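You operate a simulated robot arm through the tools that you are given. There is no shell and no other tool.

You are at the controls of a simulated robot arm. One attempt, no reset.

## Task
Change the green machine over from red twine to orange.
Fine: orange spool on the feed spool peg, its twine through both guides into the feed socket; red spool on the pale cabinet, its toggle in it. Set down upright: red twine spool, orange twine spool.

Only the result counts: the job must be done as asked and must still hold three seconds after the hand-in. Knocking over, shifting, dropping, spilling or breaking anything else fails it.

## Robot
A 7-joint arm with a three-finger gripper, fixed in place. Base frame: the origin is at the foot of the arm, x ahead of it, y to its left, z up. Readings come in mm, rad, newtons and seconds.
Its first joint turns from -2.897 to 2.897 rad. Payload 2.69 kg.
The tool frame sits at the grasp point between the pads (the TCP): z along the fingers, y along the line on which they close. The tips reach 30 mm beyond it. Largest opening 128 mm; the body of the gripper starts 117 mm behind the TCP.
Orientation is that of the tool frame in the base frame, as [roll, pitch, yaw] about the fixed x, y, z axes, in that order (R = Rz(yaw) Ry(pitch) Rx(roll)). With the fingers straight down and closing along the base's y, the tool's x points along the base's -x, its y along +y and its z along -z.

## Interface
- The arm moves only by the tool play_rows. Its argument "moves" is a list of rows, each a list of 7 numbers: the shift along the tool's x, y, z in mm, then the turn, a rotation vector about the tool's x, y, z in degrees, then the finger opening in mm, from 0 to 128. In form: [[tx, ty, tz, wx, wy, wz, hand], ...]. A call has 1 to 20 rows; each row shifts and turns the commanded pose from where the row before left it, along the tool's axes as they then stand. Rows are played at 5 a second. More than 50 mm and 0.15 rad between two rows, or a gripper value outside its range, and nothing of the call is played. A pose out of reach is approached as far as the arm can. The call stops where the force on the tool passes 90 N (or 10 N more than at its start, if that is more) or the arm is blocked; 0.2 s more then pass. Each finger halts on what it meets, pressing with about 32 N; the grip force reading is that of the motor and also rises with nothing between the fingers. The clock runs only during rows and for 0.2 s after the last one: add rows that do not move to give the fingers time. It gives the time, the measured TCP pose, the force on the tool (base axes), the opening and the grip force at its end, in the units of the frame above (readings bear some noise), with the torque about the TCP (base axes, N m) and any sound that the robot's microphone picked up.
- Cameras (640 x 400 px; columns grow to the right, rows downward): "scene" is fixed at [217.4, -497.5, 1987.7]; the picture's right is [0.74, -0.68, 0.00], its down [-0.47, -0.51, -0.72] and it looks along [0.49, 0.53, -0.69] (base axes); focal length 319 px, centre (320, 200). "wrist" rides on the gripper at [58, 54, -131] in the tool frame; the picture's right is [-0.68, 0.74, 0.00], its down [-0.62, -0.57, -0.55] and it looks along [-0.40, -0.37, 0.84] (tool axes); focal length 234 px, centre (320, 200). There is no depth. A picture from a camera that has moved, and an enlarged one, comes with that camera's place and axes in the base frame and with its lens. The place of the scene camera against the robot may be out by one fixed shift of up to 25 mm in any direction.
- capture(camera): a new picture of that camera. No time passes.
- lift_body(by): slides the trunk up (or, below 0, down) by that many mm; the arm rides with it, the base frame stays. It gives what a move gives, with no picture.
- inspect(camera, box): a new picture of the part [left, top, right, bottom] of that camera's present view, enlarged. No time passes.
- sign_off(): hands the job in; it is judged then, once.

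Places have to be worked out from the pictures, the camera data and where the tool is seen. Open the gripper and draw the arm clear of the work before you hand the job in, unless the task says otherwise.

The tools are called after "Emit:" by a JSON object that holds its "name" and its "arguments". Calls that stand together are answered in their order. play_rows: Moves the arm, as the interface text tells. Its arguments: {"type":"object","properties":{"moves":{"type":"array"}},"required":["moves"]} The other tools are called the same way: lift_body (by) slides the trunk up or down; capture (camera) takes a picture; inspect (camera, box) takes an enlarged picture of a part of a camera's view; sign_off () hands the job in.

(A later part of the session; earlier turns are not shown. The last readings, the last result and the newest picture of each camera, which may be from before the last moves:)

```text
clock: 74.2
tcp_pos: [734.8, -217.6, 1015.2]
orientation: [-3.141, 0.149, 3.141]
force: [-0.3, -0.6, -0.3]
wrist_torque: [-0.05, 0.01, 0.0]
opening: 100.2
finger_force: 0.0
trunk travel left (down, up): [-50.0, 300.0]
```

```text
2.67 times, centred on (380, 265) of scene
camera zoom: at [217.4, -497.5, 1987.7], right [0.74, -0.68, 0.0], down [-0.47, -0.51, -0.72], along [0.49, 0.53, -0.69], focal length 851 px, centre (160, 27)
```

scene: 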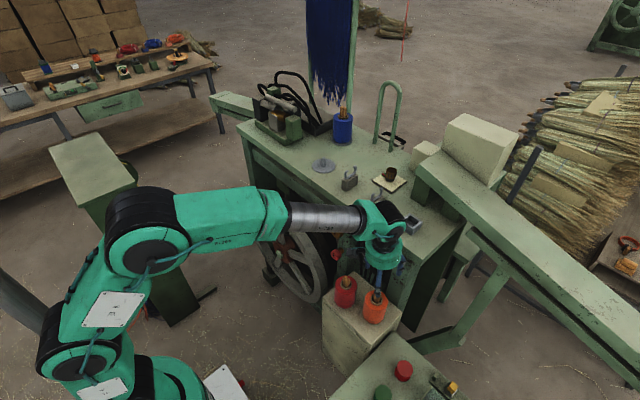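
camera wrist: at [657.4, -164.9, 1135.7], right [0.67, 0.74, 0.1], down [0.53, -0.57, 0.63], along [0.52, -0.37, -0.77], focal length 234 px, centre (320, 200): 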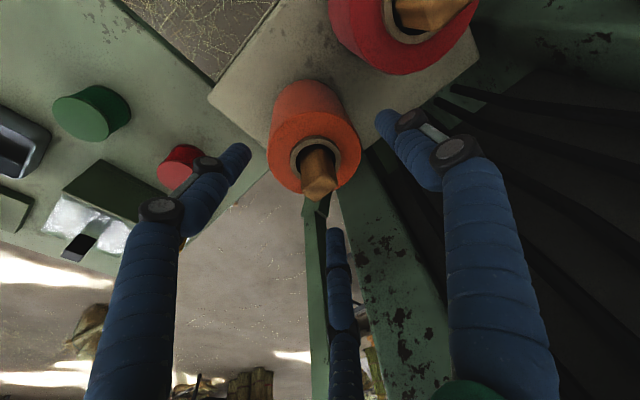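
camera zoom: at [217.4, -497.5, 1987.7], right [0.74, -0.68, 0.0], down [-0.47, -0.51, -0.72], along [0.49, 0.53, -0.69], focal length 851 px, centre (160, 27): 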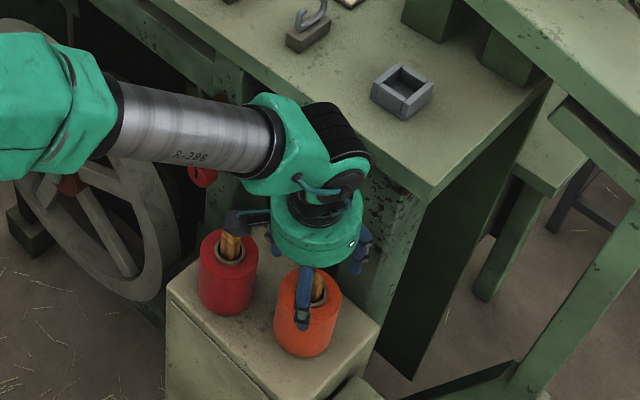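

There is good clearance everywhere, including the camera box beside the red spool. I continue the last 90 mm down to z≈925.

Emit:
{"name": "play_rows", "arguments": {"moves": [[2.2, 0, 19.9, 0, 0, 0, 100], [2.7, 0, 19.8, 0, 0, 0, 100], [2.95, 0, 19.78, 0, 0, 0, 100], [2.2, 0, 14.8, 0, 0, 0, 100], [2.2, 0, 14.8, 0, 0, 0, 100], [0, 0, 0, 0, 0, 0, 100]]}}

Emit:
{"name": "capture", "arguments": {"camera": "wrist"}}

Emit:
{"name": "inspect", "arguments": {"camera": "scene", "box": [320, 200, 430, 340]}}

```text
clock: 75.6
tcp_pos: [737.1, -215.9, 925.6]
orientation: [3.142, 0.149, 3.141]
force: [-0.1, -0.1, 0.3]
wrist_torque: [0.0, 0.03, 0.0]
opening: 100.4
finger_force: 0.0
trunk travel left (down, up): [-50.0, 300.0]
```

```text
taken
camera wrist: at [658.5, -163.7, 1045.8], right [0.67, 0.74, 0.1], down [0.53, -0.57, 0.63], along [0.52, -0.37, -0.77], focal length 234 px, centre (320, 200)
```

wrist: 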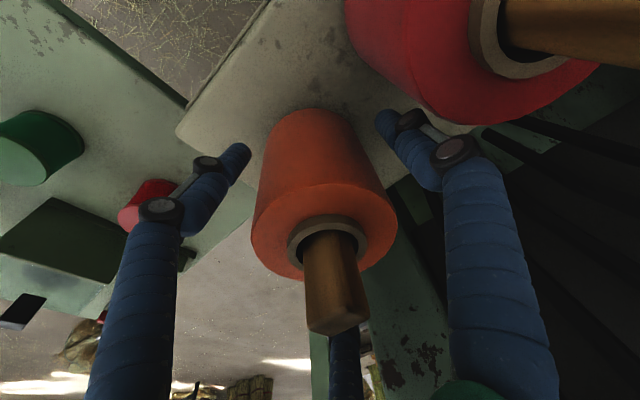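

```text
2.86 times, centred on (375, 270) of scene
camera zoom: at [217.4, -497.5, 1987.7], right [0.74, -0.68, 0.0], down [-0.47, -0.51, -0.72], along [0.49, 0.53, -0.69], focal length 912 px, centre (163, 0)
```

zoom: 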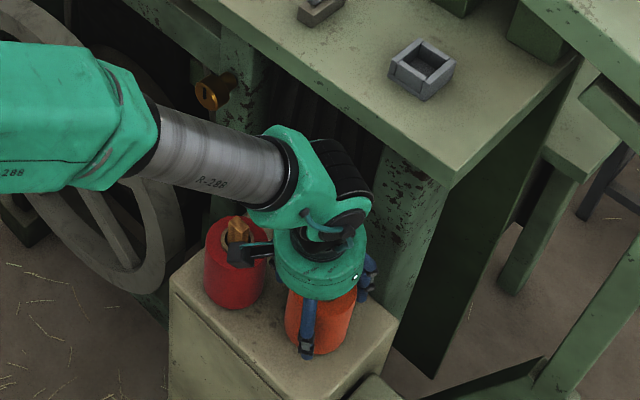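

The orange spool is centred between the fingers. I close to a firm grip.

Emit:
{"name": "play_rows", "arguments": {"moves": [[0, 0, 0, 0, 0, 0, 85], [0, 0, 0, 0, 0, 0, 60], [0, 0, 0, 0, 0, 0, 40], [0, 0, 0, 0, 0, 0, 40], [0, 0, 0, 0, 0, 0, 40]]}}

Emit:
{"name": "inspect", "arguments": {"camera": "scene", "box": [330, 240, 410, 330]}}

Emit:
{"name": "capture", "arguments": {"camera": "wrist"}}

```text
clock: 76.8
tcp_pos: [736.4, -215.8, 925.3]
orientation: [-3.141, 0.15, -3.141]
force: [-2.2, 2.7, 2.8]
wrist_torque: [0.27, 0.27, -0.06]
opening: 81.7
finger_force: 31.7
trunk travel left (down, up): [-50.0, 300.0]
```

```text
4.44 times, centred on (370, 285) of scene
camera zoom: at [217.4, -497.5, 1987.7], right [0.74, -0.68, 0.0], down [-0.47, -0.51, -0.72], along [0.49, 0.53, -0.69], focal length 1419 px, centre (98, -178)
```

zoom: 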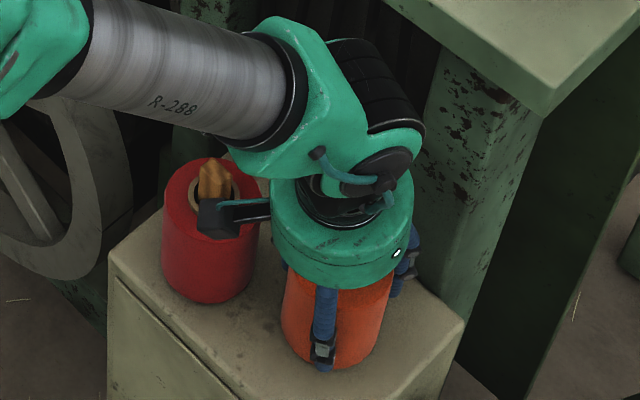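

```text
taken
camera wrist: at [658.2, -163.6, 1046.1], right [0.67, 0.74, 0.1], down [0.53, -0.57, 0.63], along [0.52, -0.37, -0.77], focal length 234 px, centre (320, 200)
```

wrist: 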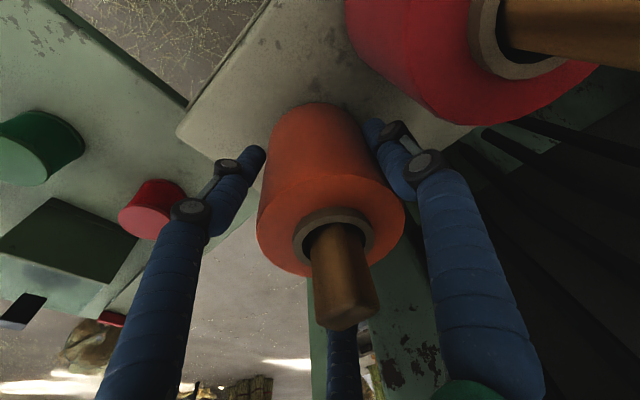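

The grip is firm at 81.7 mm and 32 N. I lift a little, straight up, and check that the spool hangs upright.

Emit:
{"name": "play_rows", "arguments": {"moves": [[-0.74, 0, -4.95, 0, 0, 0, 40], [-1.18, 0, -7.9, 0, 0, 0, 40], [-1.77, 0, -11.9, 0, 0, 0, 40], [-2.2, 0, -14.8, 0, 0, 0, 40], [0, 0, 0, 0, 0, 0, 40]]}}

Emit:
{"name": "inspect", "arguments": {"camera": "scene", "box": [330, 230, 410, 330]}}

Emit:
{"name": "capture", "arguments": {"camera": "wrist"}}

```text
clock: 78.0
tcp_pos: [735.7, -217.3, 965.2]
orientation: [3.141, 0.147, -3.141]
force: [-0.3, 0.5, -2.5]
wrist_torque: [0.01, 0.01, 0.04]
opening: 80.8
finger_force: 32.1
trunk travel left (down, up): [-50.0, 300.0]
```

```text
4.00 times, centred on (370, 280) of scene
camera zoom: at [217.4, -497.5, 1987.7], right [0.74, -0.68, 0.0], down [-0.47, -0.51, -0.72], along [0.49, 0.53, -0.69], focal length 1277 px, centre (120, -120)
```

zoom: 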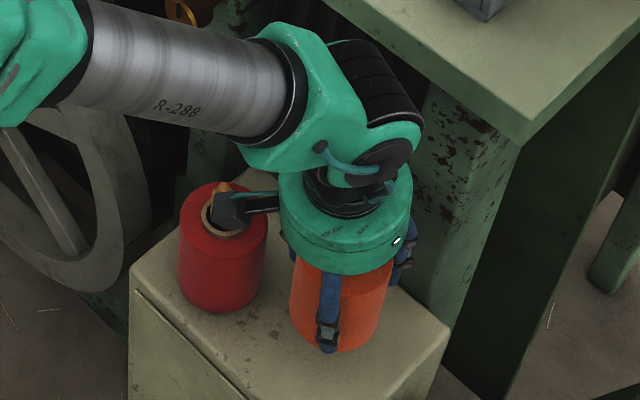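

```text
taken
camera wrist: at [657.4, -163.9, 1086.2], right [0.67, 0.74, 0.1], down [0.53, -0.57, 0.63], along [0.52, -0.37, -0.77], focal length 234 px, centre (320, 200)
```

wrist: 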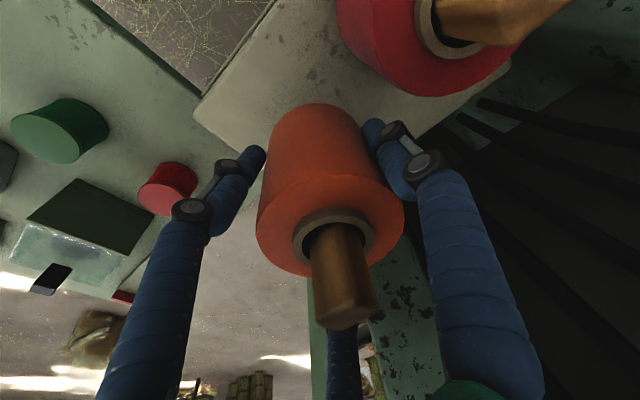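

The orange spool lifts cleanly at about 2.5 N. I go on up while drifting toward -x, to stay away from the table edge.

Emit:
{"name": "play_rows", "arguments": {"moves": [[-2.95, 0, -19.8, 0, 0, 0, 40], [-2.95, 0, -19.8, 0, 0, 0, 40], [-2.95, 0, -19.8, 0, 0, 0, 40], [5, 0, -21, 0, 0, 0, 40], [5, 0, -21, 0, 0, 0, 40], [5, 0, -21, 0, 0, 0, 40], [5, 0, -21, 0, 0, 0, 40], [5, 0, -21, 0, 0, 0, 40], [-2.95, 0, -19.8, 0, 0, 0, 40], [-2.95, 0, -19.8, 0, 0, 0, 40], [-2.95, 0, -19.8, 0, 0, 0, 40], [0, 0, 0, 0, 0, 0, 40]]}}

Emit:
{"name": "capture", "arguments": {"camera": "scene"}}

Emit:
{"name": "inspect", "arguments": {"camera": "scene", "box": [310, 180, 420, 340]}}

```text
clock: 80.6
tcp_pos: [696.0, -218.2, 1184.8]
orientation: [-3.141, 0.149, -3.141]
force: [0.7, -0.1, -3.0]
wrist_torque: [0.03, -0.03, -0.04]
opening: 80.9
finger_force: 32.0
trunk travel left (down, up): [-50.0, 300.0]
```

```text
taken
```

scene: 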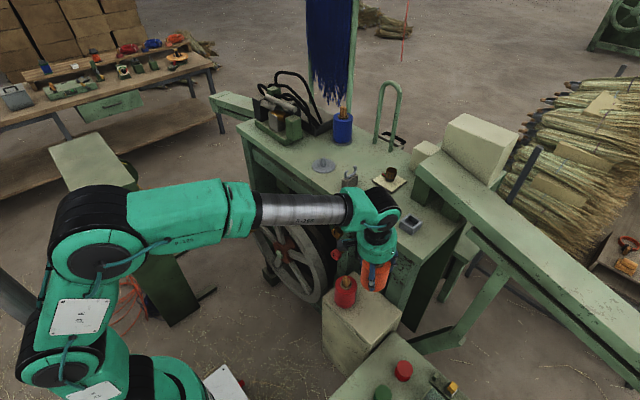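

```text
2.50 times, centred on (365, 260) of scene
camera zoom: at [217.4, -497.5, 1987.7], right [0.74, -0.68, 0.0], down [-0.47, -0.51, -0.72], along [0.49, 0.53, -0.69], focal length 798 px, centre (208, 50)
```

zoom: 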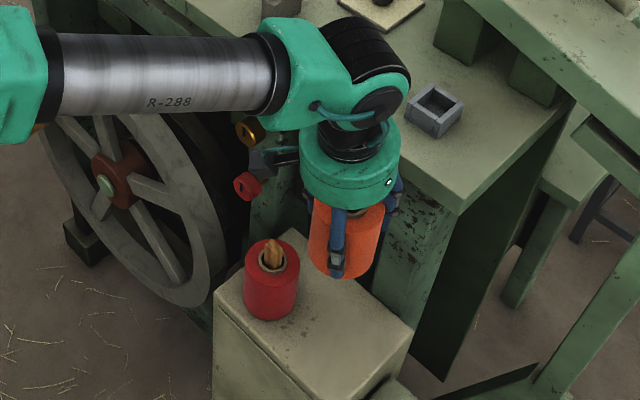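

The red spool is undisturbed. I raise the trunk 250 mm to bring the orange spool above table height.

Emit:
{"name": "lift_body", "arguments": {"by": 250}}

Emit:
{"name": "capture", "arguments": {"camera": "scene"}}

Emit:
{"name": "inspect", "arguments": {"camera": "scene", "box": [320, 250, 420, 340]}}

```text
clock: 83.2
tcp_pos: [695.6, -217.3, 1435.0]
orientation: [3.14, 0.148, -3.141]
force: [0.6, 0.4, -3.6]
wrist_torque: [0.0, -0.01, 0.0]
opening: 81.1
finger_force: 32.2
trunk travel left (down, up): [-300.0, 50.0]
```

```text
taken
```

scene: 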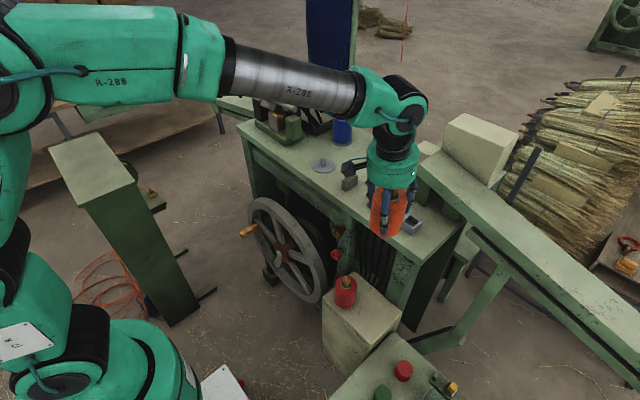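

```text
4.44 times, centred on (370, 295) of scene
camera zoom: at [217.4, -497.5, 1987.7], right [0.74, -0.68, 0.0], down [-0.47, -0.51, -0.72], along [0.49, 0.53, -0.69], focal length 1419 px, centre (98, -222)
```

zoom: 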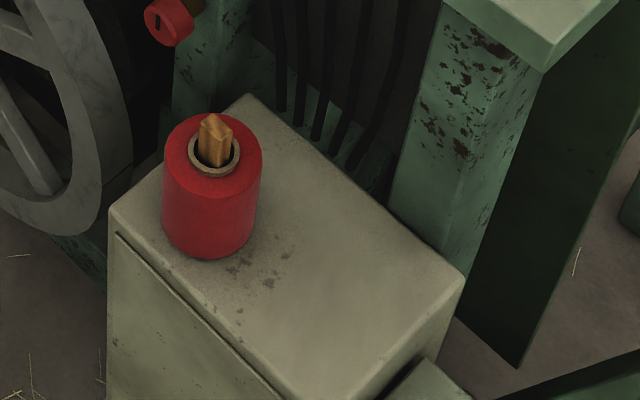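

Red is standing well on the cabinet. I now measure where the orange spool's axis lies relative to the TCP, so I can centre it on the peg.

Emit:
{"name": "inspect", "arguments": {"camera": "wrist", "box": [240, 90, 420, 340]}}

Emit:
{"name": "inspect", "arguments": {"camera": "scene", "box": [350, 150, 430, 250]}}

```text
1.60 times, centred on (330, 215) of wrist
camera zoom: at [617.7, -164.7, 1555.3], right [0.67, 0.74, 0.1], down [0.53, -0.57, 0.63], along [0.52, -0.37, -0.77], focal length 375 px, centre (304, 176)
```

zoom: 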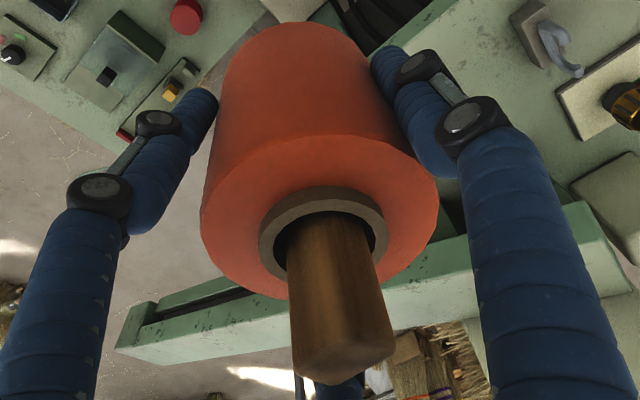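

```text
4.00 times, centred on (390, 200) of scene
camera zoom: at [217.4, -497.5, 1987.7], right [0.74, -0.68, 0.0], down [-0.47, -0.51, -0.72], along [0.49, 0.53, -0.69], focal length 1277 px, centre (40, 200)
```

zoom: 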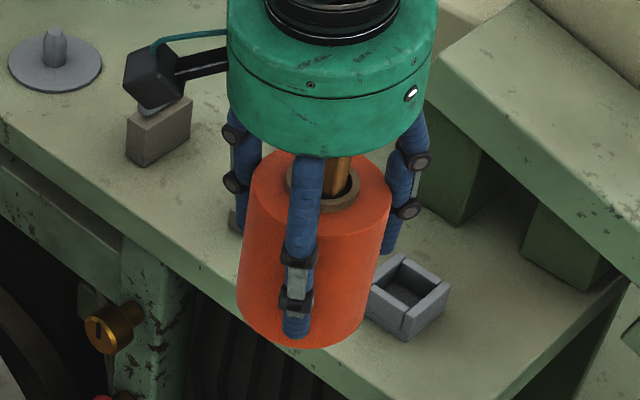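

The spool's axis is within 2–3 mm of the TCP and it hangs upright. I carry it at this height to above the peg.

Emit:
{"name": "play_rows", "arguments": {"moves": [[-15.94, 35.6, 2.38, 0, 0, 0, 40], [-15.94, 35.6, 2.38, 0, 0, 0, 40], [-15.94, 35.6, 2.38, 0, 0, 0, 40], [-15.94, 35.6, 2.38, 0, 0, 0, 40], [-15.94, 35.6, 2.38, 0, 0, 0, 40], [-15.94, 35.6, 2.38, 0, 0, 0, 40], [-15.94, 35.6, 2.38, 0, 0, 0, 40], [-15.94, 35.6, 2.38, 0, 0, 0, 40], [-15.94, 35.6, 2.38, 0, 0, 0, 40], [-15.94, 35.6, 2.38, 0, 0, 0, 40], [-15.94, 35.6, 2.38, 0, 0, 0, 40], [-15.94, 35.2, 2.38, 0, 0, 0, 40], [0, 0, 0, 0, 0, 0, 40]]}}

Emit:
{"name": "capture", "arguments": {"camera": "wrist"}}

Emit:
{"name": "inspect", "arguments": {"camera": "scene", "box": [280, 70, 380, 190]}}

```text
clock: 86.0
tcp_pos: [889.5, 210.3, 1436.0]
orientation: [-3.141, 0.149, 3.14]
force: [0.8, 0.2, -2.7]
wrist_torque: [-0.05, -0.01, 0.0]
opening: 79.8
finger_force: 31.5
trunk travel left (down, up): [-300.0, 50.0]
```

```text
taken
camera wrist: at [811.2, 262.6, 1556.7], right [0.67, 0.74, 0.1], down [0.53, -0.57, 0.63], along [0.52, -0.37, -0.77], focal length 234 px, centre (320, 200)
```

wrist: 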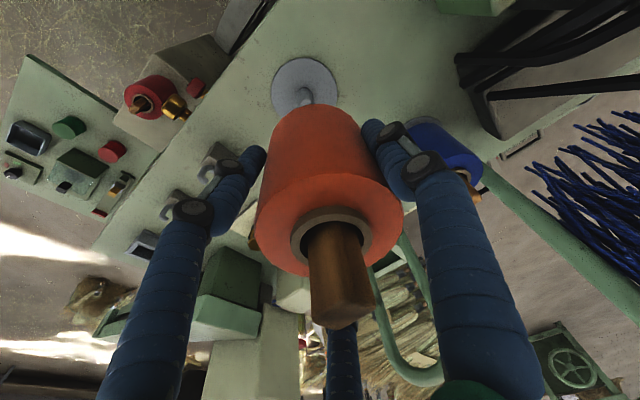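

```text
3.33 times, centred on (330, 130) of scene
camera zoom: at [217.4, -497.5, 1987.7], right [0.74, -0.68, 0.0], down [-0.47, -0.51, -0.72], along [0.49, 0.53, -0.69], focal length 1064 px, centre (287, 433)
```

zoom: 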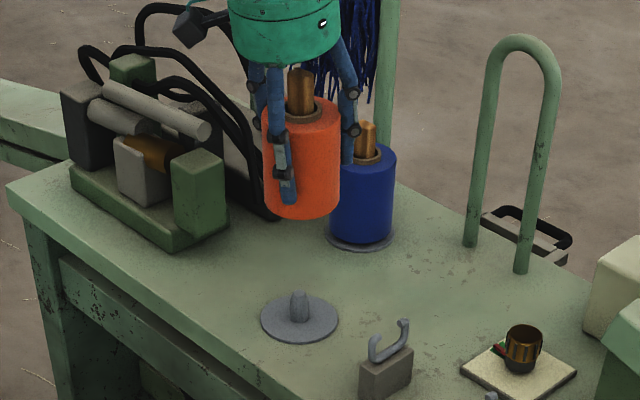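

The orange spool is within about 2 mm of the peg axis and upright; the bore leaves ±6 mm of play. I lower it to just above the peg top and check.

Emit:
{"name": "play_rows", "arguments": {"moves": [[2.95, 0, 19.78, 0, 0, 0, 40], [2.95, 0, 19.78, 0, 0, 0, 40], [2.95, 0, 19.78, 0, 0, 0, 40], [2.95, 0, 19.78, 0, 0, 0, 40], [1.5, 0, 9.9, 0, 0, 0, 40], [0, 0, 0, 0, 0, 0, 40]]}}

Emit:
{"name": "inspect", "arguments": {"camera": "scene", "box": [295, 100, 365, 180]}}

Emit:
{"name": "capture", "arguments": {"camera": "wrist"}}

```text
clock: 87.3
tcp_pos: [888.4, 209.1, 1344.8]
orientation: [3.141, 0.148, -3.141]
force: [0.1, -0.1, -2.9]
wrist_torque: [0.01, -0.02, -0.04]
opening: 80.0
finger_force: 31.9
trunk travel left (down, up): [-300.0, 50.0]
```

```text
5.00 times, centred on (330, 140) of scene
camera zoom: at [217.4, -497.5, 1987.7], right [0.74, -0.68, 0.0], down [-0.47, -0.51, -0.72], along [0.49, 0.53, -0.69], focal length 1596 px, centre (270, 500)
```

zoom: 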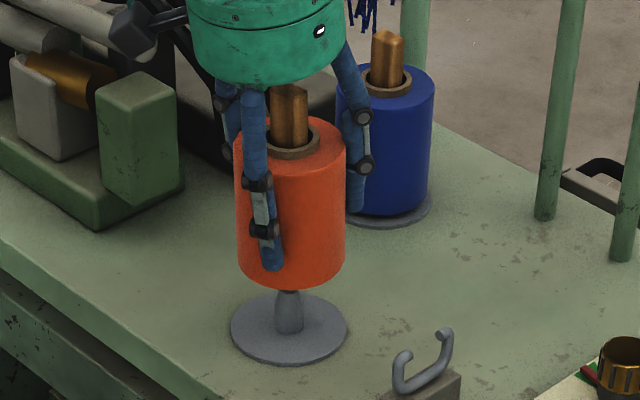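

```text
taken
camera wrist: at [809.7, 261.7, 1465.8], right [0.67, 0.74, 0.1], down [0.53, -0.57, 0.63], along [0.52, -0.37, -0.77], focal length 234 px, centre (320, 200)
```

wrist: 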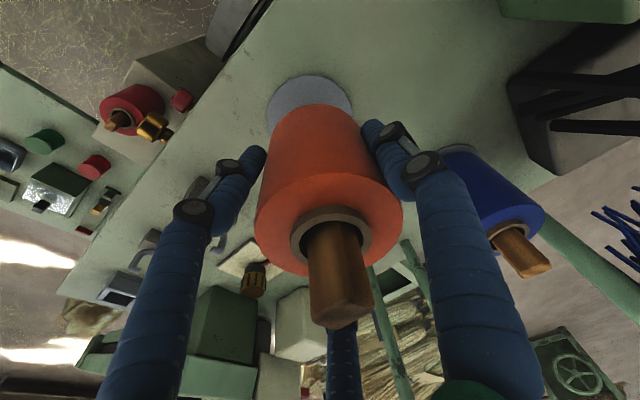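

The bottom of the spool is centred over the peg in this view. I lower it onto the peg in steps and watch the forces.

Emit:
{"name": "play_rows", "arguments": {"moves": [[1.5, 0, 9.9, 0, 0, 0, 40], [1.5, 0, 9.9, 0, 0, 0, 40], [0.9, 0, 5.9, 0, 0, 0, 40], [0.9, 0, 5.9, 0, 0, 0, 40], [0, 0, 0, 0, 0, 0, 40]]}}

Emit:
{"name": "inspect", "arguments": {"camera": "scene", "box": [295, 100, 365, 180]}}

```text
clock: 88.5
tcp_pos: [888.4, 209.3, 1312.2]
orientation: [3.141, 0.149, 3.141]
force: [-0.1, -0.1, -2.9]
wrist_torque: [-0.01, 0.0, 0.0]
opening: 79.3
finger_force: 31.8
trunk travel left (down, up): [-300.0, 50.0]
```

```text
5.00 times, centred on (330, 140) of scene
camera zoom: at [217.4, -497.5, 1987.7], right [0.74, -0.68, 0.0], down [-0.47, -0.51, -0.72], along [0.49, 0.53, -0.69], focal length 1596 px, centre (270, 500)
```

zoom: 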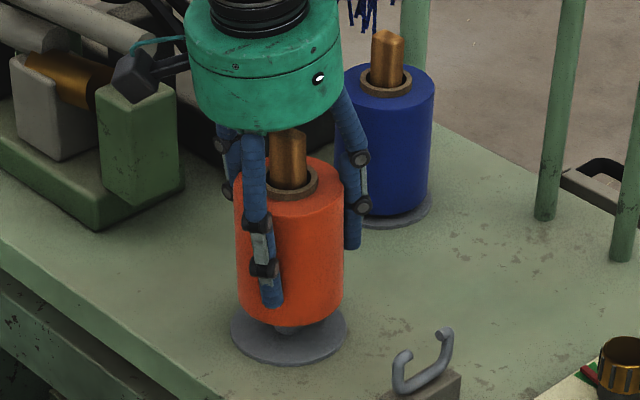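

The peg has entered the bore with no side force. I continue down toward the disc.

Emit:
{"name": "play_rows", "arguments": {"moves": [[0.6, 0, 4, 0, 0, 0, 40], [0.6, 0, 4, 0, 0, 0, 40], [0.6, 0, 4, 0, 0, 0, 40], [0.6, 0, 4, 0, 0, 0, 40], [0, 0, 0, 0, 0, 0, 40]]}}

```text
clock: 89.8
tcp_pos: [889.1, 209.7, 1296.5]
orientation: [3.141, 0.148, -3.141]
force: [-0.1, -0.5, -2.8]
wrist_torque: [0.02, 0.02, 0.01]
opening: 79.1
finger_force: 32.2
trunk travel left (down, up): [-300.0, 50.0]
```

Still free. I continue in 2 mm steps to meet the disc.

Emit:
{"name": "play_rows", "arguments": {"moves": [[0.3, 0, 2, 0, 0, 0, 40], [0.3, 0, 2, 0, 0, 0, 40], [0, 0, 0, 0, 0, 0, 40]]}}

Emit:
{"name": "inspect", "arguments": {"camera": "scene", "box": [295, 110, 365, 180]}}

```text
clock: 90.5
tcp_pos: [889.5, 210.1, 1291.5]
orientation: [-3.14, 0.149, -3.141]
force: [-0.6, 0.3, -1.7]
wrist_torque: [0.01, 0.01, 0.01]
opening: 79.0
finger_force: 31.8
trunk travel left (down, up): [-300.0, 50.0]
```

```text
5.71 times, centred on (330, 145) of scene
camera zoom: at [217.4, -497.5, 1987.7], right [0.74, -0.68, 0.0], down [-0.47, -0.51, -0.72], along [0.49, 0.53, -0.69], focal length 1824 px, centre (263, 514)
```

zoom: 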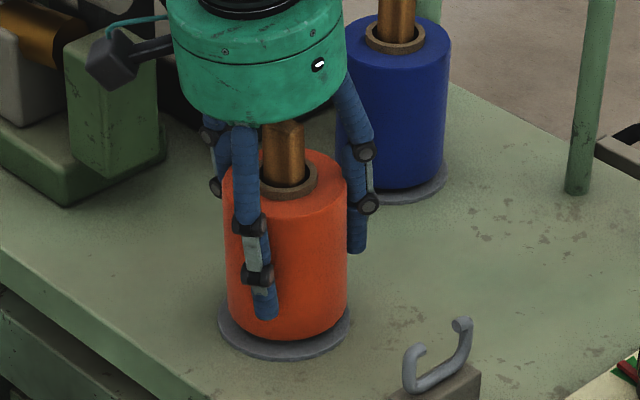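

The spool is almost on the disc. I continue in 1 mm steps until contact.

Emit:
{"name": "play_rows", "arguments": {"moves": [[0.15, 0, 1, 0, 0, 0, 40], [0.15, 0, 1, 0, 0, 0, 40], [0, 0, 0, 0, 0, 0, 40]]}}

```text
clock: 91.3
tcp_pos: [888.1, 208.9, 1292.1]
orientation: [3.141, 0.148, -3.141]
force: [0.0, 0.9, 1.3]
wrist_torque: [0.1, 0.13, 0.0]
opening: 79.0
finger_force: 32.1
trunk travel left (down, up): [-300.0, 50.0]
```

The vertical force went from -2.9 to +1.3 N, so the spool is on the disc. I open slowly.

Emit:
{"name": "play_rows", "arguments": {"moves": [[0, 0, 0, 0, 0, 0, 74], [0, 0, 0, 0, 0, 0, 80], [0, 0, 0, 0, 0, 0, 88], [0, 0, 0, 0, 0, 0, 98], [0, 0, 0, 0, 0, 0, 108], [0, 0, 0, 0, 0, 0, 108]]}}

Emit:
{"name": "inspect", "arguments": {"camera": "scene", "box": [295, 110, 365, 180]}}

Emit:
{"name": "capture", "arguments": {"camera": "wrist"}}

```text
clock: 92.8
tcp_pos: [887.7, 208.6, 1289.8]
orientation: [3.14, 0.149, 3.14]
force: [-0.1, -0.7, 0.3]
wrist_torque: [-0.01, 0.0, 0.04]
opening: 108.2
finger_force: 0.0
trunk travel left (down, up): [-300.0, 50.0]
```

```text
5.71 times, centred on (330, 145) of scene
camera zoom: at [217.4, -497.5, 1987.7], right [0.74, -0.68, 0.0], down [-0.47, -0.51, -0.72], along [0.49, 0.53, -0.69], focal length 1824 px, centre (263, 514)
```

zoom: 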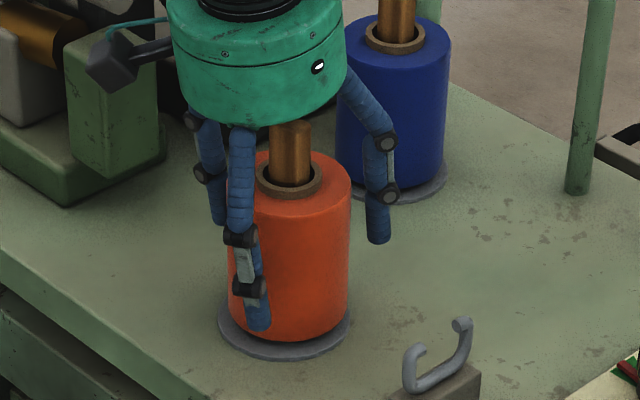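

```text
taken
camera wrist: at [810.4, 262.1, 1411.4], right [0.67, 0.74, 0.1], down [0.53, -0.57, 0.63], along [0.52, -0.37, -0.77], focal length 234 px, centre (320, 200)
```

wrist: 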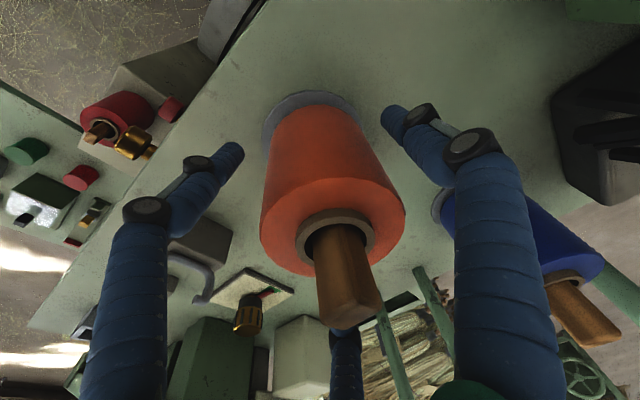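

The orange spool stands on the feed peg. I withdraw the hand straight up and then level it.

Emit:
{"name": "play_rows", "arguments": {"moves": [[-1.5, 0, -9.9, 0, 0, 0, 108], [-2.95, 0, -19.78, 0, 0, 0, 108], [-2.95, 0, -19.78, 0, 0, 0, 108], [-2.95, 0, -19.78, 0, 0, 0, 108], [-2.95, 0, -19.78, 0, 0, 0, 108], [-2.95, 0, -19.78, 0, 0, 0, 108], [-2.95, 0, -19.78, 0, 0, 0, 108], [-1.5, 0, -9.9, 0, 0, 0, 108], [0, 0, 0, 0, 4, 0, 108], [0, 0, 0, 0, 4.5, 0, 108], [0, 0, 0, 0, 0, 0, 108]]}}

Emit:
{"name": "capture", "arguments": {"camera": "wrist"}}

Emit:
{"name": "capture", "arguments": {"camera": "scene"}}

```text
clock: 95.2
tcp_pos: [889.4, 208.8, 1431.7]
orientation: [3.141, 0.0, -3.141]
force: [0.3, -0.9, 0.0]
wrist_torque: [0.0, -0.03, 0.0]
opening: 108.1
finger_force: 0.0
trunk travel left (down, up): [-300.0, 50.0]
```

```text
taken
camera wrist: at [829.3, 262.5, 1561.9], right [0.68, 0.74, 0.0], down [0.62, -0.57, 0.55], along [0.4, -0.37, -0.84], focal length 234 px, centre (320, 200)
```

wrist: 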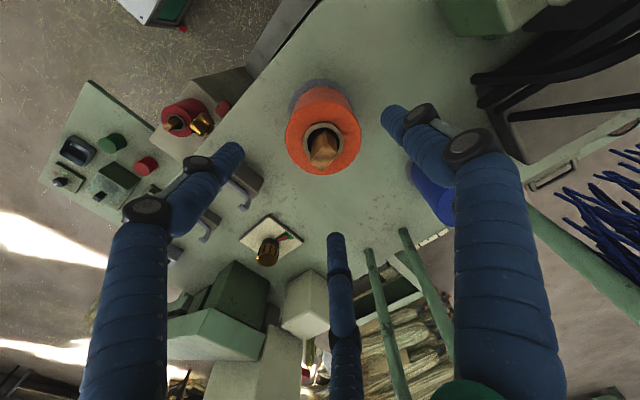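

```text
taken
```

scene: 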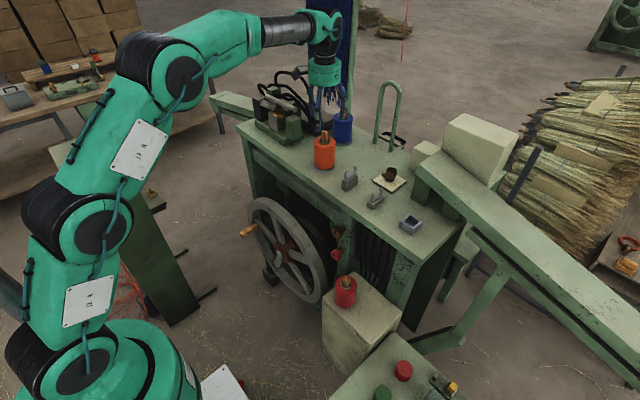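

The changeover looks right so far. I zoom in on the orange toggle and bore to plan grasping the toggle.

Emit:
{"name": "inspect", "arguments": {"camera": "wrist", "box": [275, 75, 375, 185]}}

Emit:
{"name": "inspect", "arguments": {"camera": "scene", "box": [295, 110, 355, 180]}}

```text
3.64 times, centred on (325, 130) of wrist
camera zoom: at [829.3, 262.5, 1561.9], right [0.68, 0.74, 0.0], down [0.62, -0.57, 0.55], along [0.4, -0.37, -0.84], focal length 852 px, centre (302, 454)
```

zoom: 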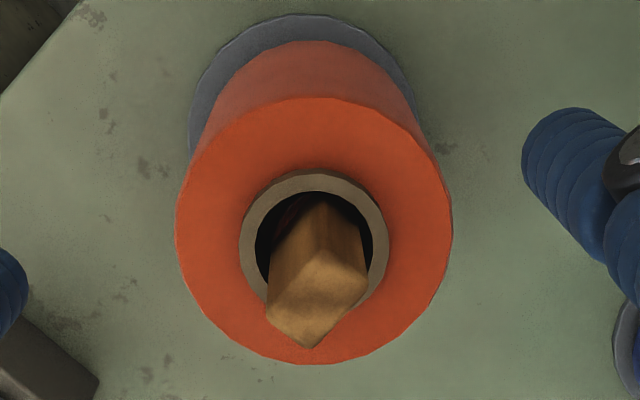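

```text
5.71 times, centred on (325, 145) of scene
camera zoom: at [217.4, -497.5, 1987.7], right [0.74, -0.68, 0.0], down [-0.47, -0.51, -0.72], along [0.49, 0.53, -0.69], focal length 1824 px, centre (291, 514)
```

zoom: 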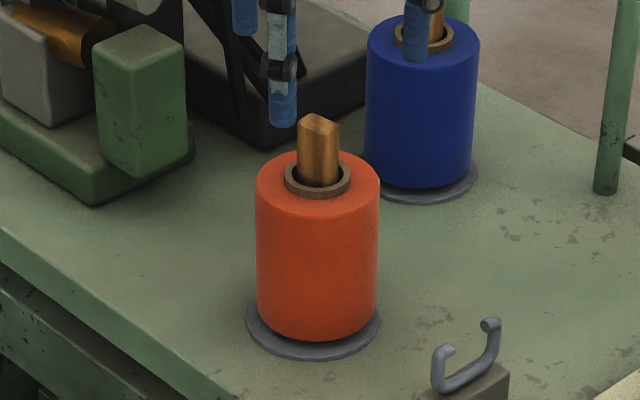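

The spool is at (890,211) and the toggle top at about (889.5,211.5), z≈1374. I bring the fingers to 60 mm, centre, descend to z≈1370 and close on the toggle.

Emit:
{"name": "play_rows", "arguments": {"moves": [[0, 2.7, 0, 0, 0, 0, 60], [0, 0, 20, 0, 0, 0, 60], [0, 0, 20, 0, 0, 0, 60], [0, 0, 12, 0, 0, 0, 60], [0, 0, 9, 0, 0, 0, 60], [0, 0, 0, 0, 0, 0, 60]]}}

Emit:
{"name": "inspect", "arguments": {"camera": "wrist", "box": [260, 110, 380, 230]}}

Emit:
{"name": "inspect", "arguments": {"camera": "scene", "box": [295, 100, 355, 180]}}

```text
clock: 96.5
tcp_pos: [889.6, 211.3, 1370.1]
orientation: [3.141, 0.0, -3.141]
force: [0.0, -0.2, 0.0]
wrist_torque: [0.03, 0.04, 0.04]
opening: 59.8
finger_force: 0.1
trunk travel left (down, up): [-300.0, 50.0]
```

```text
3.33 times, centred on (320, 170) of wrist
camera zoom: at [829.5, 265.1, 1501.4], right [0.68, 0.74, 0.0], down [0.62, -0.57, 0.55], along [0.4, -0.37, -0.84], focal length 781 px, centre (320, 300)
```

zoom: 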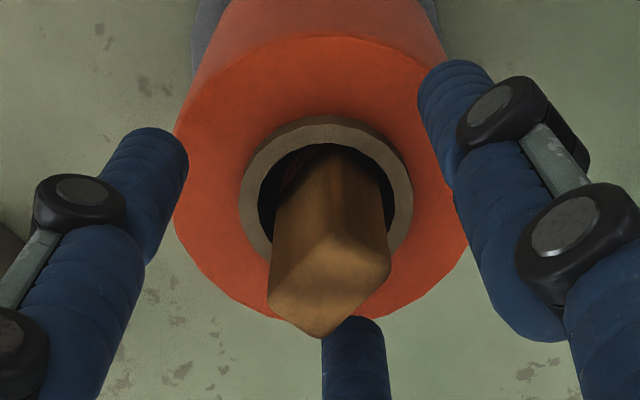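

```text
5.00 times, centred on (325, 140) of scene
camera zoom: at [217.4, -497.5, 1987.7], right [0.74, -0.68, 0.0], down [-0.47, -0.51, -0.72], along [0.49, 0.53, -0.69], focal length 1596 px, centre (295, 500)
```

zoom: 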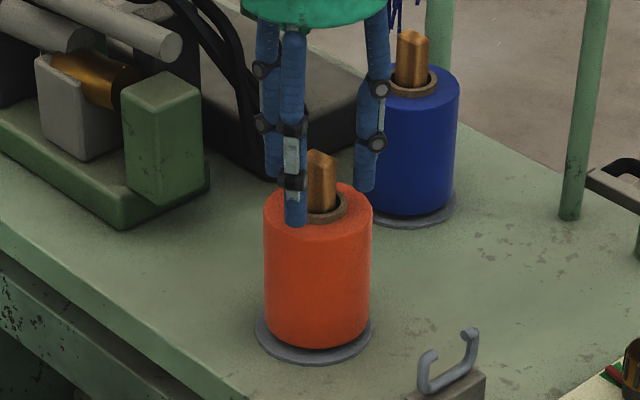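

The toggle is centred between the fingers and the tips are above the rim. I close on it.

Emit:
{"name": "play_rows", "arguments": {"moves": [[0, 0, 0, 0, 0, 0, 40], [0, 0, 0, 0, 0, 0, 28], [0, 0, 0, 0, 0, 0, 12], [0, 0, 0, 0, 0, 0, 12], [0, 0, 0, 0, 0, 0, 12]]}}

Emit:
{"name": "inspect", "arguments": {"camera": "wrist", "box": [260, 110, 380, 230]}}

```text
clock: 97.8
tcp_pos: [888.2, 213.1, 1370.0]
orientation: [-3.141, 0.0, 3.14]
force: [0.6, -0.8, 0.2]
wrist_torque: [0.03, -0.06, -0.03]
opening: 18.6
finger_force: 31.6
trunk travel left (down, up): [-300.0, 50.0]
```

```text
3.33 times, centred on (320, 170) of wrist
camera zoom: at [829.5, 265.1, 1501.2], right [0.68, 0.74, 0.0], down [0.62, -0.57, 0.55], along [0.4, -0.37, -0.84], focal length 781 px, centre (320, 300)
```

zoom: 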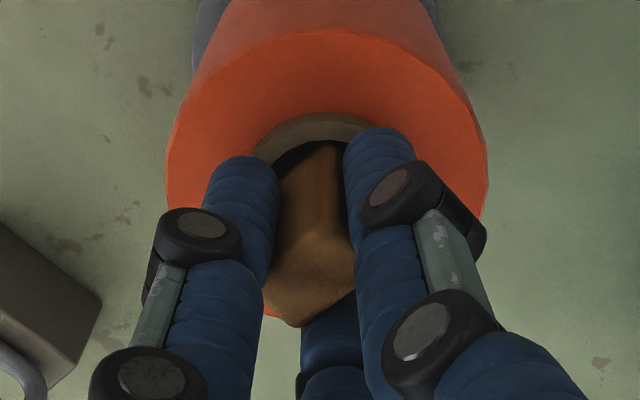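

The toggle is gripped (18.6 mm, 32 N). I lift it slowly straight out of the bore and watch that the spool stays on its peg.

Emit:
{"name": "play_rows", "arguments": {"moves": [[0, 0, -5, 0, 0, 0, 12], [0, 0, -8, 0, 0, 0, 12], [0, 0, -10, 0, 0, 0, 12], [0, 0, -15, 0, 0, 0, 12], [0, 0, -15, 0, 0, 0, 12], [0, 0, -15, 0, 0, 0, 12], [0, 0, -15, 0, 0, 0, 12], [0, 0, 0, 0, 0, 0, 12]]}}

Emit:
{"name": "inspect", "arguments": {"camera": "scene", "box": [285, 90, 365, 180]}}

Emit:
{"name": "inspect", "arguments": {"camera": "wrist", "box": [260, 90, 380, 230]}}

```text
clock: 99.5
tcp_pos: [890.4, 212.2, 1453.2]
orientation: [3.14, 0.002, 3.14]
force: [-1.0, 0.5, 0.5]
wrist_torque: [-0.02, 0.0, -0.03]
opening: 18.5
finger_force: 31.4
trunk travel left (down, up): [-300.0, 50.0]
```

```text
4.44 times, centred on (325, 135) of scene
camera zoom: at [217.4, -497.5, 1987.7], right [0.74, -0.68, 0.0], down [-0.47, -0.51, -0.72], along [0.49, 0.53, -0.69], focal length 1419 px, centre (298, 489)
```

zoom: 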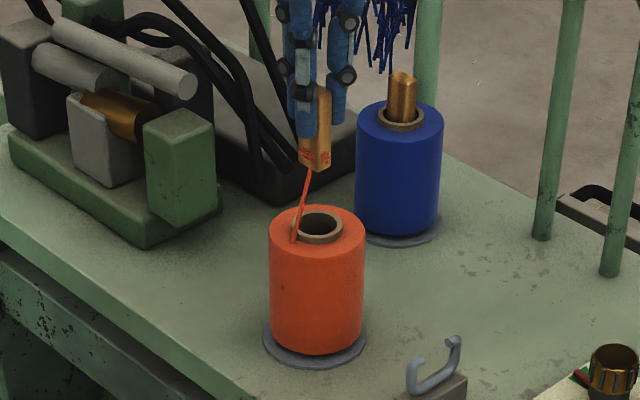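

```text
2.86 times, centred on (320, 160) of wrist
camera zoom: at [829.3, 265.7, 1583.6], right [0.68, 0.74, 0.0], down [0.62, -0.57, 0.55], along [0.4, -0.37, -0.84], focal length 669 px, centre (320, 314)
```

zoom: 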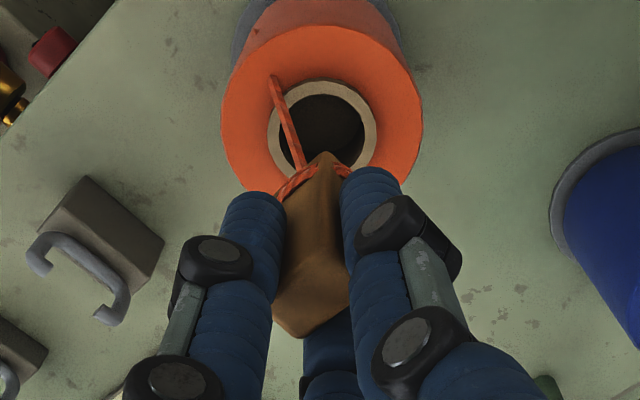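

The orange twine comes out on the -x side of the spool (exit near (853,217,1285)), and the spool stayed put. I carry the toggle around the -x side and forward to y≈0, just past guide 1, staying high.

Emit:
{"name": "play_rows", "arguments": {"moves": [[12, -15, 0, 0, 0, 0, 12], [12, -15, 0, 0, 0, 0, 12], [12, -16, 0, 0, 0, 0, 12], [12, -16, 0, 0, 0, 0, 12], [0, -20, 0, 0, 0, 0, 12], [0, -20, 0, 0, 0, 0, 12], [-10, -22, 0, 0, 0, 0, 12], [-10, -22, 0, 0, 0, 0, 12], [-10, -22, 0, 0, 0, 0, 12], [-10, -22, 0, 0, 0, 0, 12], [-5, -22, 0, 0, 0, 0, 12], [0, 0, 0, 0, 0, 0, 12]]}}

Emit:
{"name": "inspect", "arguments": {"camera": "scene", "box": [290, 90, 410, 210]}}

Emit:
{"name": "capture", "arguments": {"camera": "wrist"}}

```text
clock: 102.2
tcp_pos: [888.1, -1.0, 1452.7]
orientation: [3.139, 0.001, -3.141]
force: [-0.9, -0.6, -0.1]
wrist_torque: [0.0, 0.03, 0.03]
opening: 18.3
finger_force: 31.7
trunk travel left (down, up): [-300.0, 50.0]
```

```text
3.33 times, centred on (350, 150) of scene
camera zoom: at [217.4, -497.5, 1987.7], right [0.74, -0.68, 0.0], down [-0.47, -0.51, -0.72], along [0.49, 0.53, -0.69], focal length 1064 px, centre (220, 367)
```

zoom: 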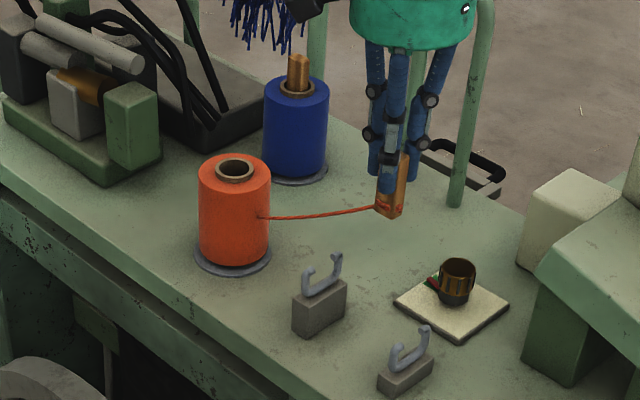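

```text
taken
camera wrist: at [827.6, 52.2, 1583.5], right [0.68, 0.74, 0.0], down [0.62, -0.57, 0.55], along [0.4, -0.37, -0.84], focal length 234 px, centre (320, 200)
```

wrist: 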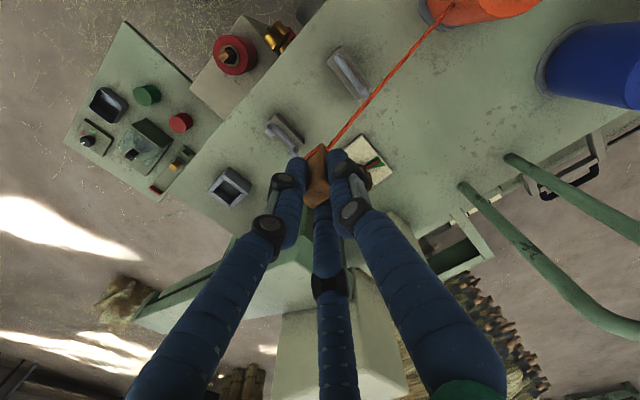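

The spool turned on its peg, so its twine exit now faces the guides. I shift to x≈866 and carry the toggle high along -y to above the socket.

Emit:
{"name": "play_rows", "arguments": {"moves": [[11, 0, -10, 0, 0, 0, 12], [11, 0, -10, 0, 0, 0, 12], [0, -20, 0, 0, 0, 0, 12], [0, -20, 0, 0, 0, 0, 12], [0, -20, 0, 0, 0, 0, 12], [0, -20, 0, 0, 0, 0, 12], [0, -20, 0, 0, 0, 0, 12], [0, -20, 0, 0, 0, 0, 12], [0, -20, 0, 0, 0, 0, 12], [0, -20, 0, 0, 0, 0, 12], [0, -20, 0, 0, 0, 0, 12], [0, -20, 0, 0, 0, 0, 12], [0, 0, 0, 0, 0, 0, 12]]}}

Emit:
{"name": "inspect", "arguments": {"camera": "scene", "box": [300, 90, 450, 230]}}

Emit:
{"name": "capture", "arguments": {"camera": "wrist"}}

```text
clock: 105.0
tcp_pos: [862.6, -200.6, 1474.1]
orientation: [-3.142, 0.0, 3.141]
force: [0.0, 0.0, 0.4]
wrist_torque: [0.02, 0.0, 0.01]
opening: 17.8
finger_force: 31.7
trunk travel left (down, up): [-300.0, 50.0]
```

```text
2.86 times, centred on (375, 160) of scene
camera zoom: at [217.4, -497.5, 1987.7], right [0.74, -0.68, 0.0], down [-0.47, -0.51, -0.72], along [0.49, 0.53, -0.69], focal length 912 px, centre (163, 314)
```

zoom: 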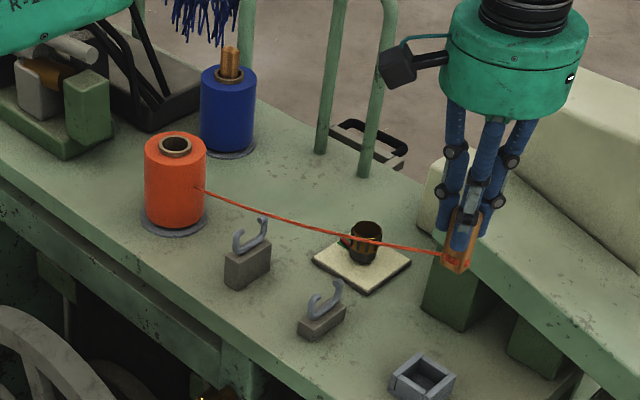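

```text
taken
camera wrist: at [803.2, -147.7, 1604.2], right [0.68, 0.74, 0.0], down [0.62, -0.57, 0.55], along [0.4, -0.37, -0.84], focal length 234 px, centre (320, 200)
```

wrist: 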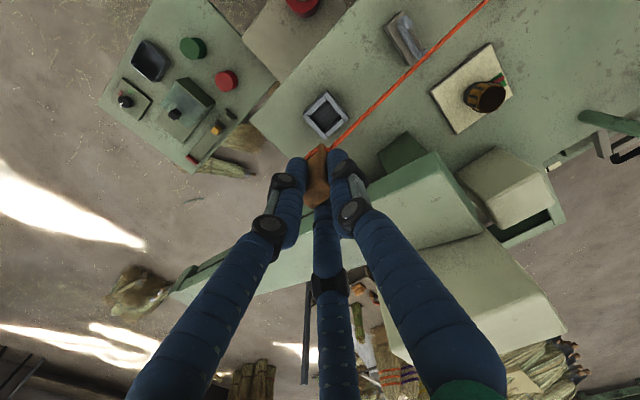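

The twine hangs above both guides near their mid-gaps. I lower the toggle to about z=1390 and look at where the twine sits relative to the hook tips.

Emit:
{"name": "play_rows", "arguments": {"moves": [[0, 0, 20, 0, 0, 0, 12], [0, 0, 20, 0, 0, 0, 12], [0, 0, 20, 0, 0, 0, 12], [0, 0, 14, 0, 0, 0, 12], [0, 0, 10, 0, 0, 0, 12], [0, 0, 0, 0, 0, 0, 12]]}}

Emit:
{"name": "inspect", "arguments": {"camera": "scene", "box": [330, 145, 400, 215]}}

Emit:
{"name": "inspect", "arguments": {"camera": "wrist", "box": [380, 0, 500, 90]}}

```text
clock: 106.3
tcp_pos: [864.5, -199.4, 1387.1]
orientation: [3.14, -0.001, -3.142]
force: [0.7, -0.2, -0.5]
wrist_torque: [-0.06, -0.01, 0.01]
opening: 18.1
finger_force: 31.8
trunk travel left (down, up): [-300.0, 50.0]
```

```text
5.71 times, centred on (365, 180) of scene
camera zoom: at [217.4, -497.5, 1987.7], right [0.74, -0.68, 0.0], down [-0.47, -0.51, -0.72], along [0.49, 0.53, -0.69], focal length 1824 px, centre (63, 314)
```

zoom: 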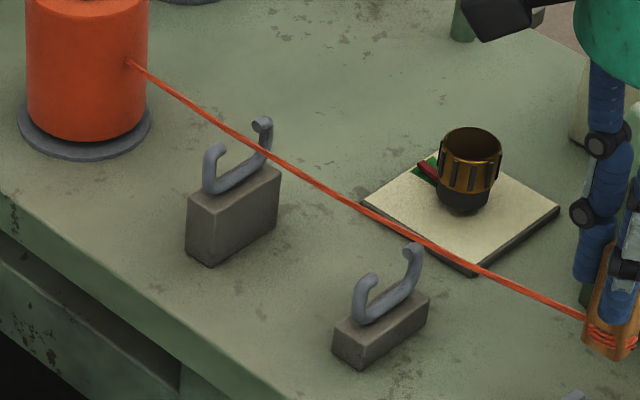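

```text
4.44 times, centred on (440, 45) of wrist
camera zoom: at [803.8, -147.1, 1518.7], right [0.68, 0.74, 0.0], down [0.62, -0.57, 0.55], along [0.4, -0.37, -0.84], focal length 1041 px, centre (-213, 889)
```

zoom: 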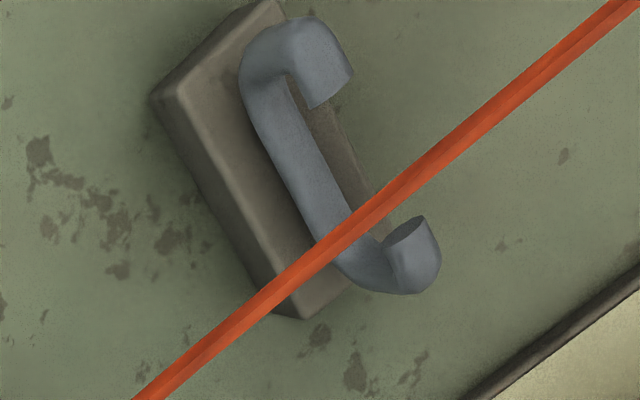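

At guide 2 the twine lines up with the gap. I zoom on guide 1 in the scene camera before lowering further.

Emit:
{"name": "inspect", "arguments": {"camera": "scene", "box": [345, 155, 375, 180]}}

Emit:
{"name": "inspect", "arguments": {"camera": "wrist", "box": [500, 0, 640, 80]}}

```text
16.00 times, centred on (360, 168) of scene
camera zoom: at [217.4, -497.5, 1987.7], right [0.74, -0.68, 0.0], down [-0.47, -0.51, -0.72], along [0.49, 0.53, -0.69], focal length 5107 px, centre (-320, 720)
```

zoom: 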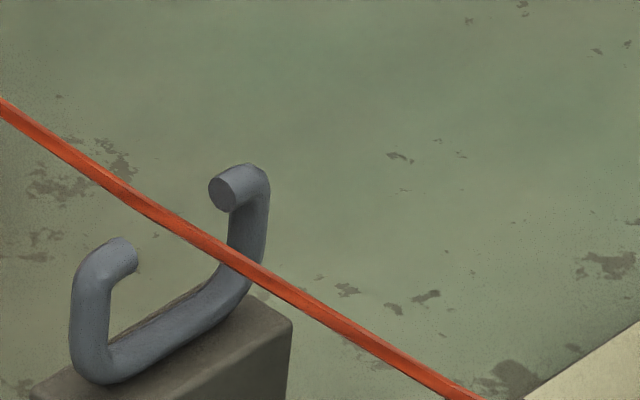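

```text
4.57 times, centred on (570, 40) of wrist
camera zoom: at [803.8, -147.1, 1518.7], right [0.68, 0.74, 0.0], down [0.62, -0.57, 0.55], along [0.4, -0.37, -0.84], focal length 1070 px, centre (-823, 931)
```

zoom: 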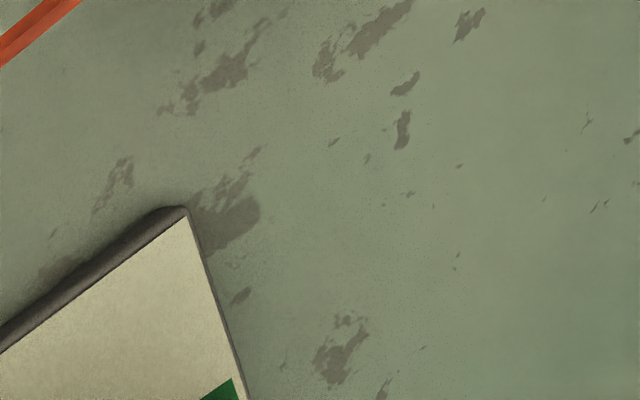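

At guide 1 the twine is already between the tips, slightly toward the far one. I shift the toggle 3 mm toward -x and lower another 25 mm.

Emit:
{"name": "play_rows", "arguments": {"moves": [[3, 0, 5, 0, 0, 0, 12], [0, 0, 10, 0, 0, 0, 12], [0, 0, 10, 0, 0, 0, 12], [0, 0, 0, 0, 0, 0, 12]]}}

Emit:
{"name": "inspect", "arguments": {"camera": "scene", "box": [345, 155, 375, 180]}}

Emit:
{"name": "inspect", "arguments": {"camera": "scene", "box": [360, 180, 395, 210]}}

Emit:
{"name": "inspect", "arguments": {"camera": "wrist", "box": [400, 0, 500, 80]}}

```text
clock: 107.3
tcp_pos: [860.3, -199.2, 1363.2]
orientation: [3.142, 0.0, -3.141]
force: [1.1, -0.8, -1.0]
wrist_torque: [-0.01, 0.03, 0.03]
opening: 17.8
finger_force: 32.6
trunk travel left (down, up): [-300.0, 50.0]
```

```text
16.00 times, centred on (360, 168) of scene
camera zoom: at [217.4, -497.5, 1987.7], right [0.74, -0.68, 0.0], down [-0.47, -0.51, -0.72], along [0.49, 0.53, -0.69], focal length 5107 px, centre (-320, 720)
```

zoom: 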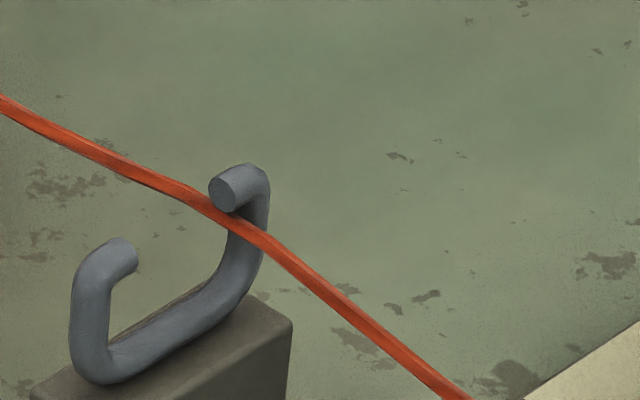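

```text
13.33 times, centred on (378, 195) of scene
camera zoom: at [217.4, -497.5, 1987.7], right [0.74, -0.68, 0.0], down [-0.47, -0.51, -0.72], along [0.49, 0.53, -0.69], focal length 4256 px, centre (-447, 267)
```

zoom: 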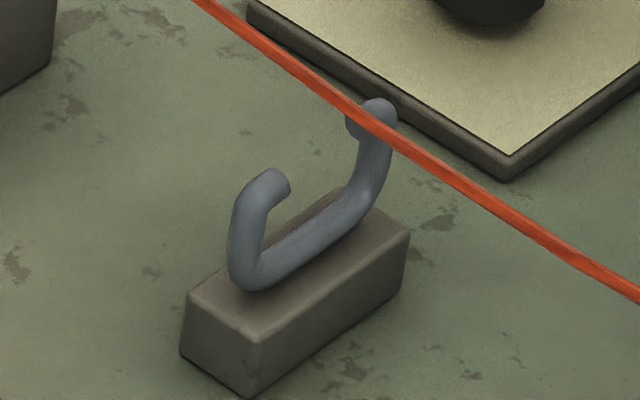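

```text
5.00 times, centred on (450, 40) of wrist
camera zoom: at [801.0, -147.1, 1494.2], right [0.68, 0.74, 0.0], down [0.62, -0.57, 0.55], along [0.4, -0.37, -0.84], focal length 1171 px, centre (-330, 1000)
```

zoom: 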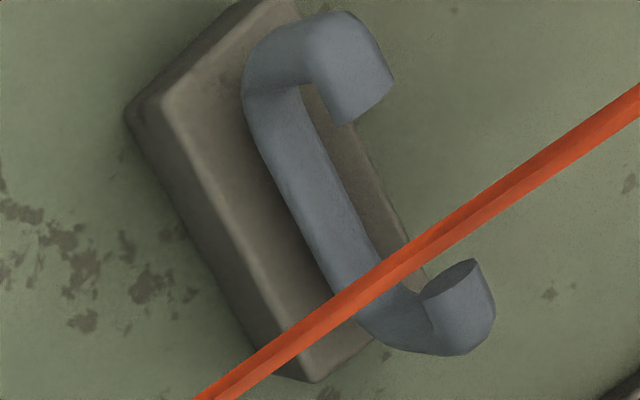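

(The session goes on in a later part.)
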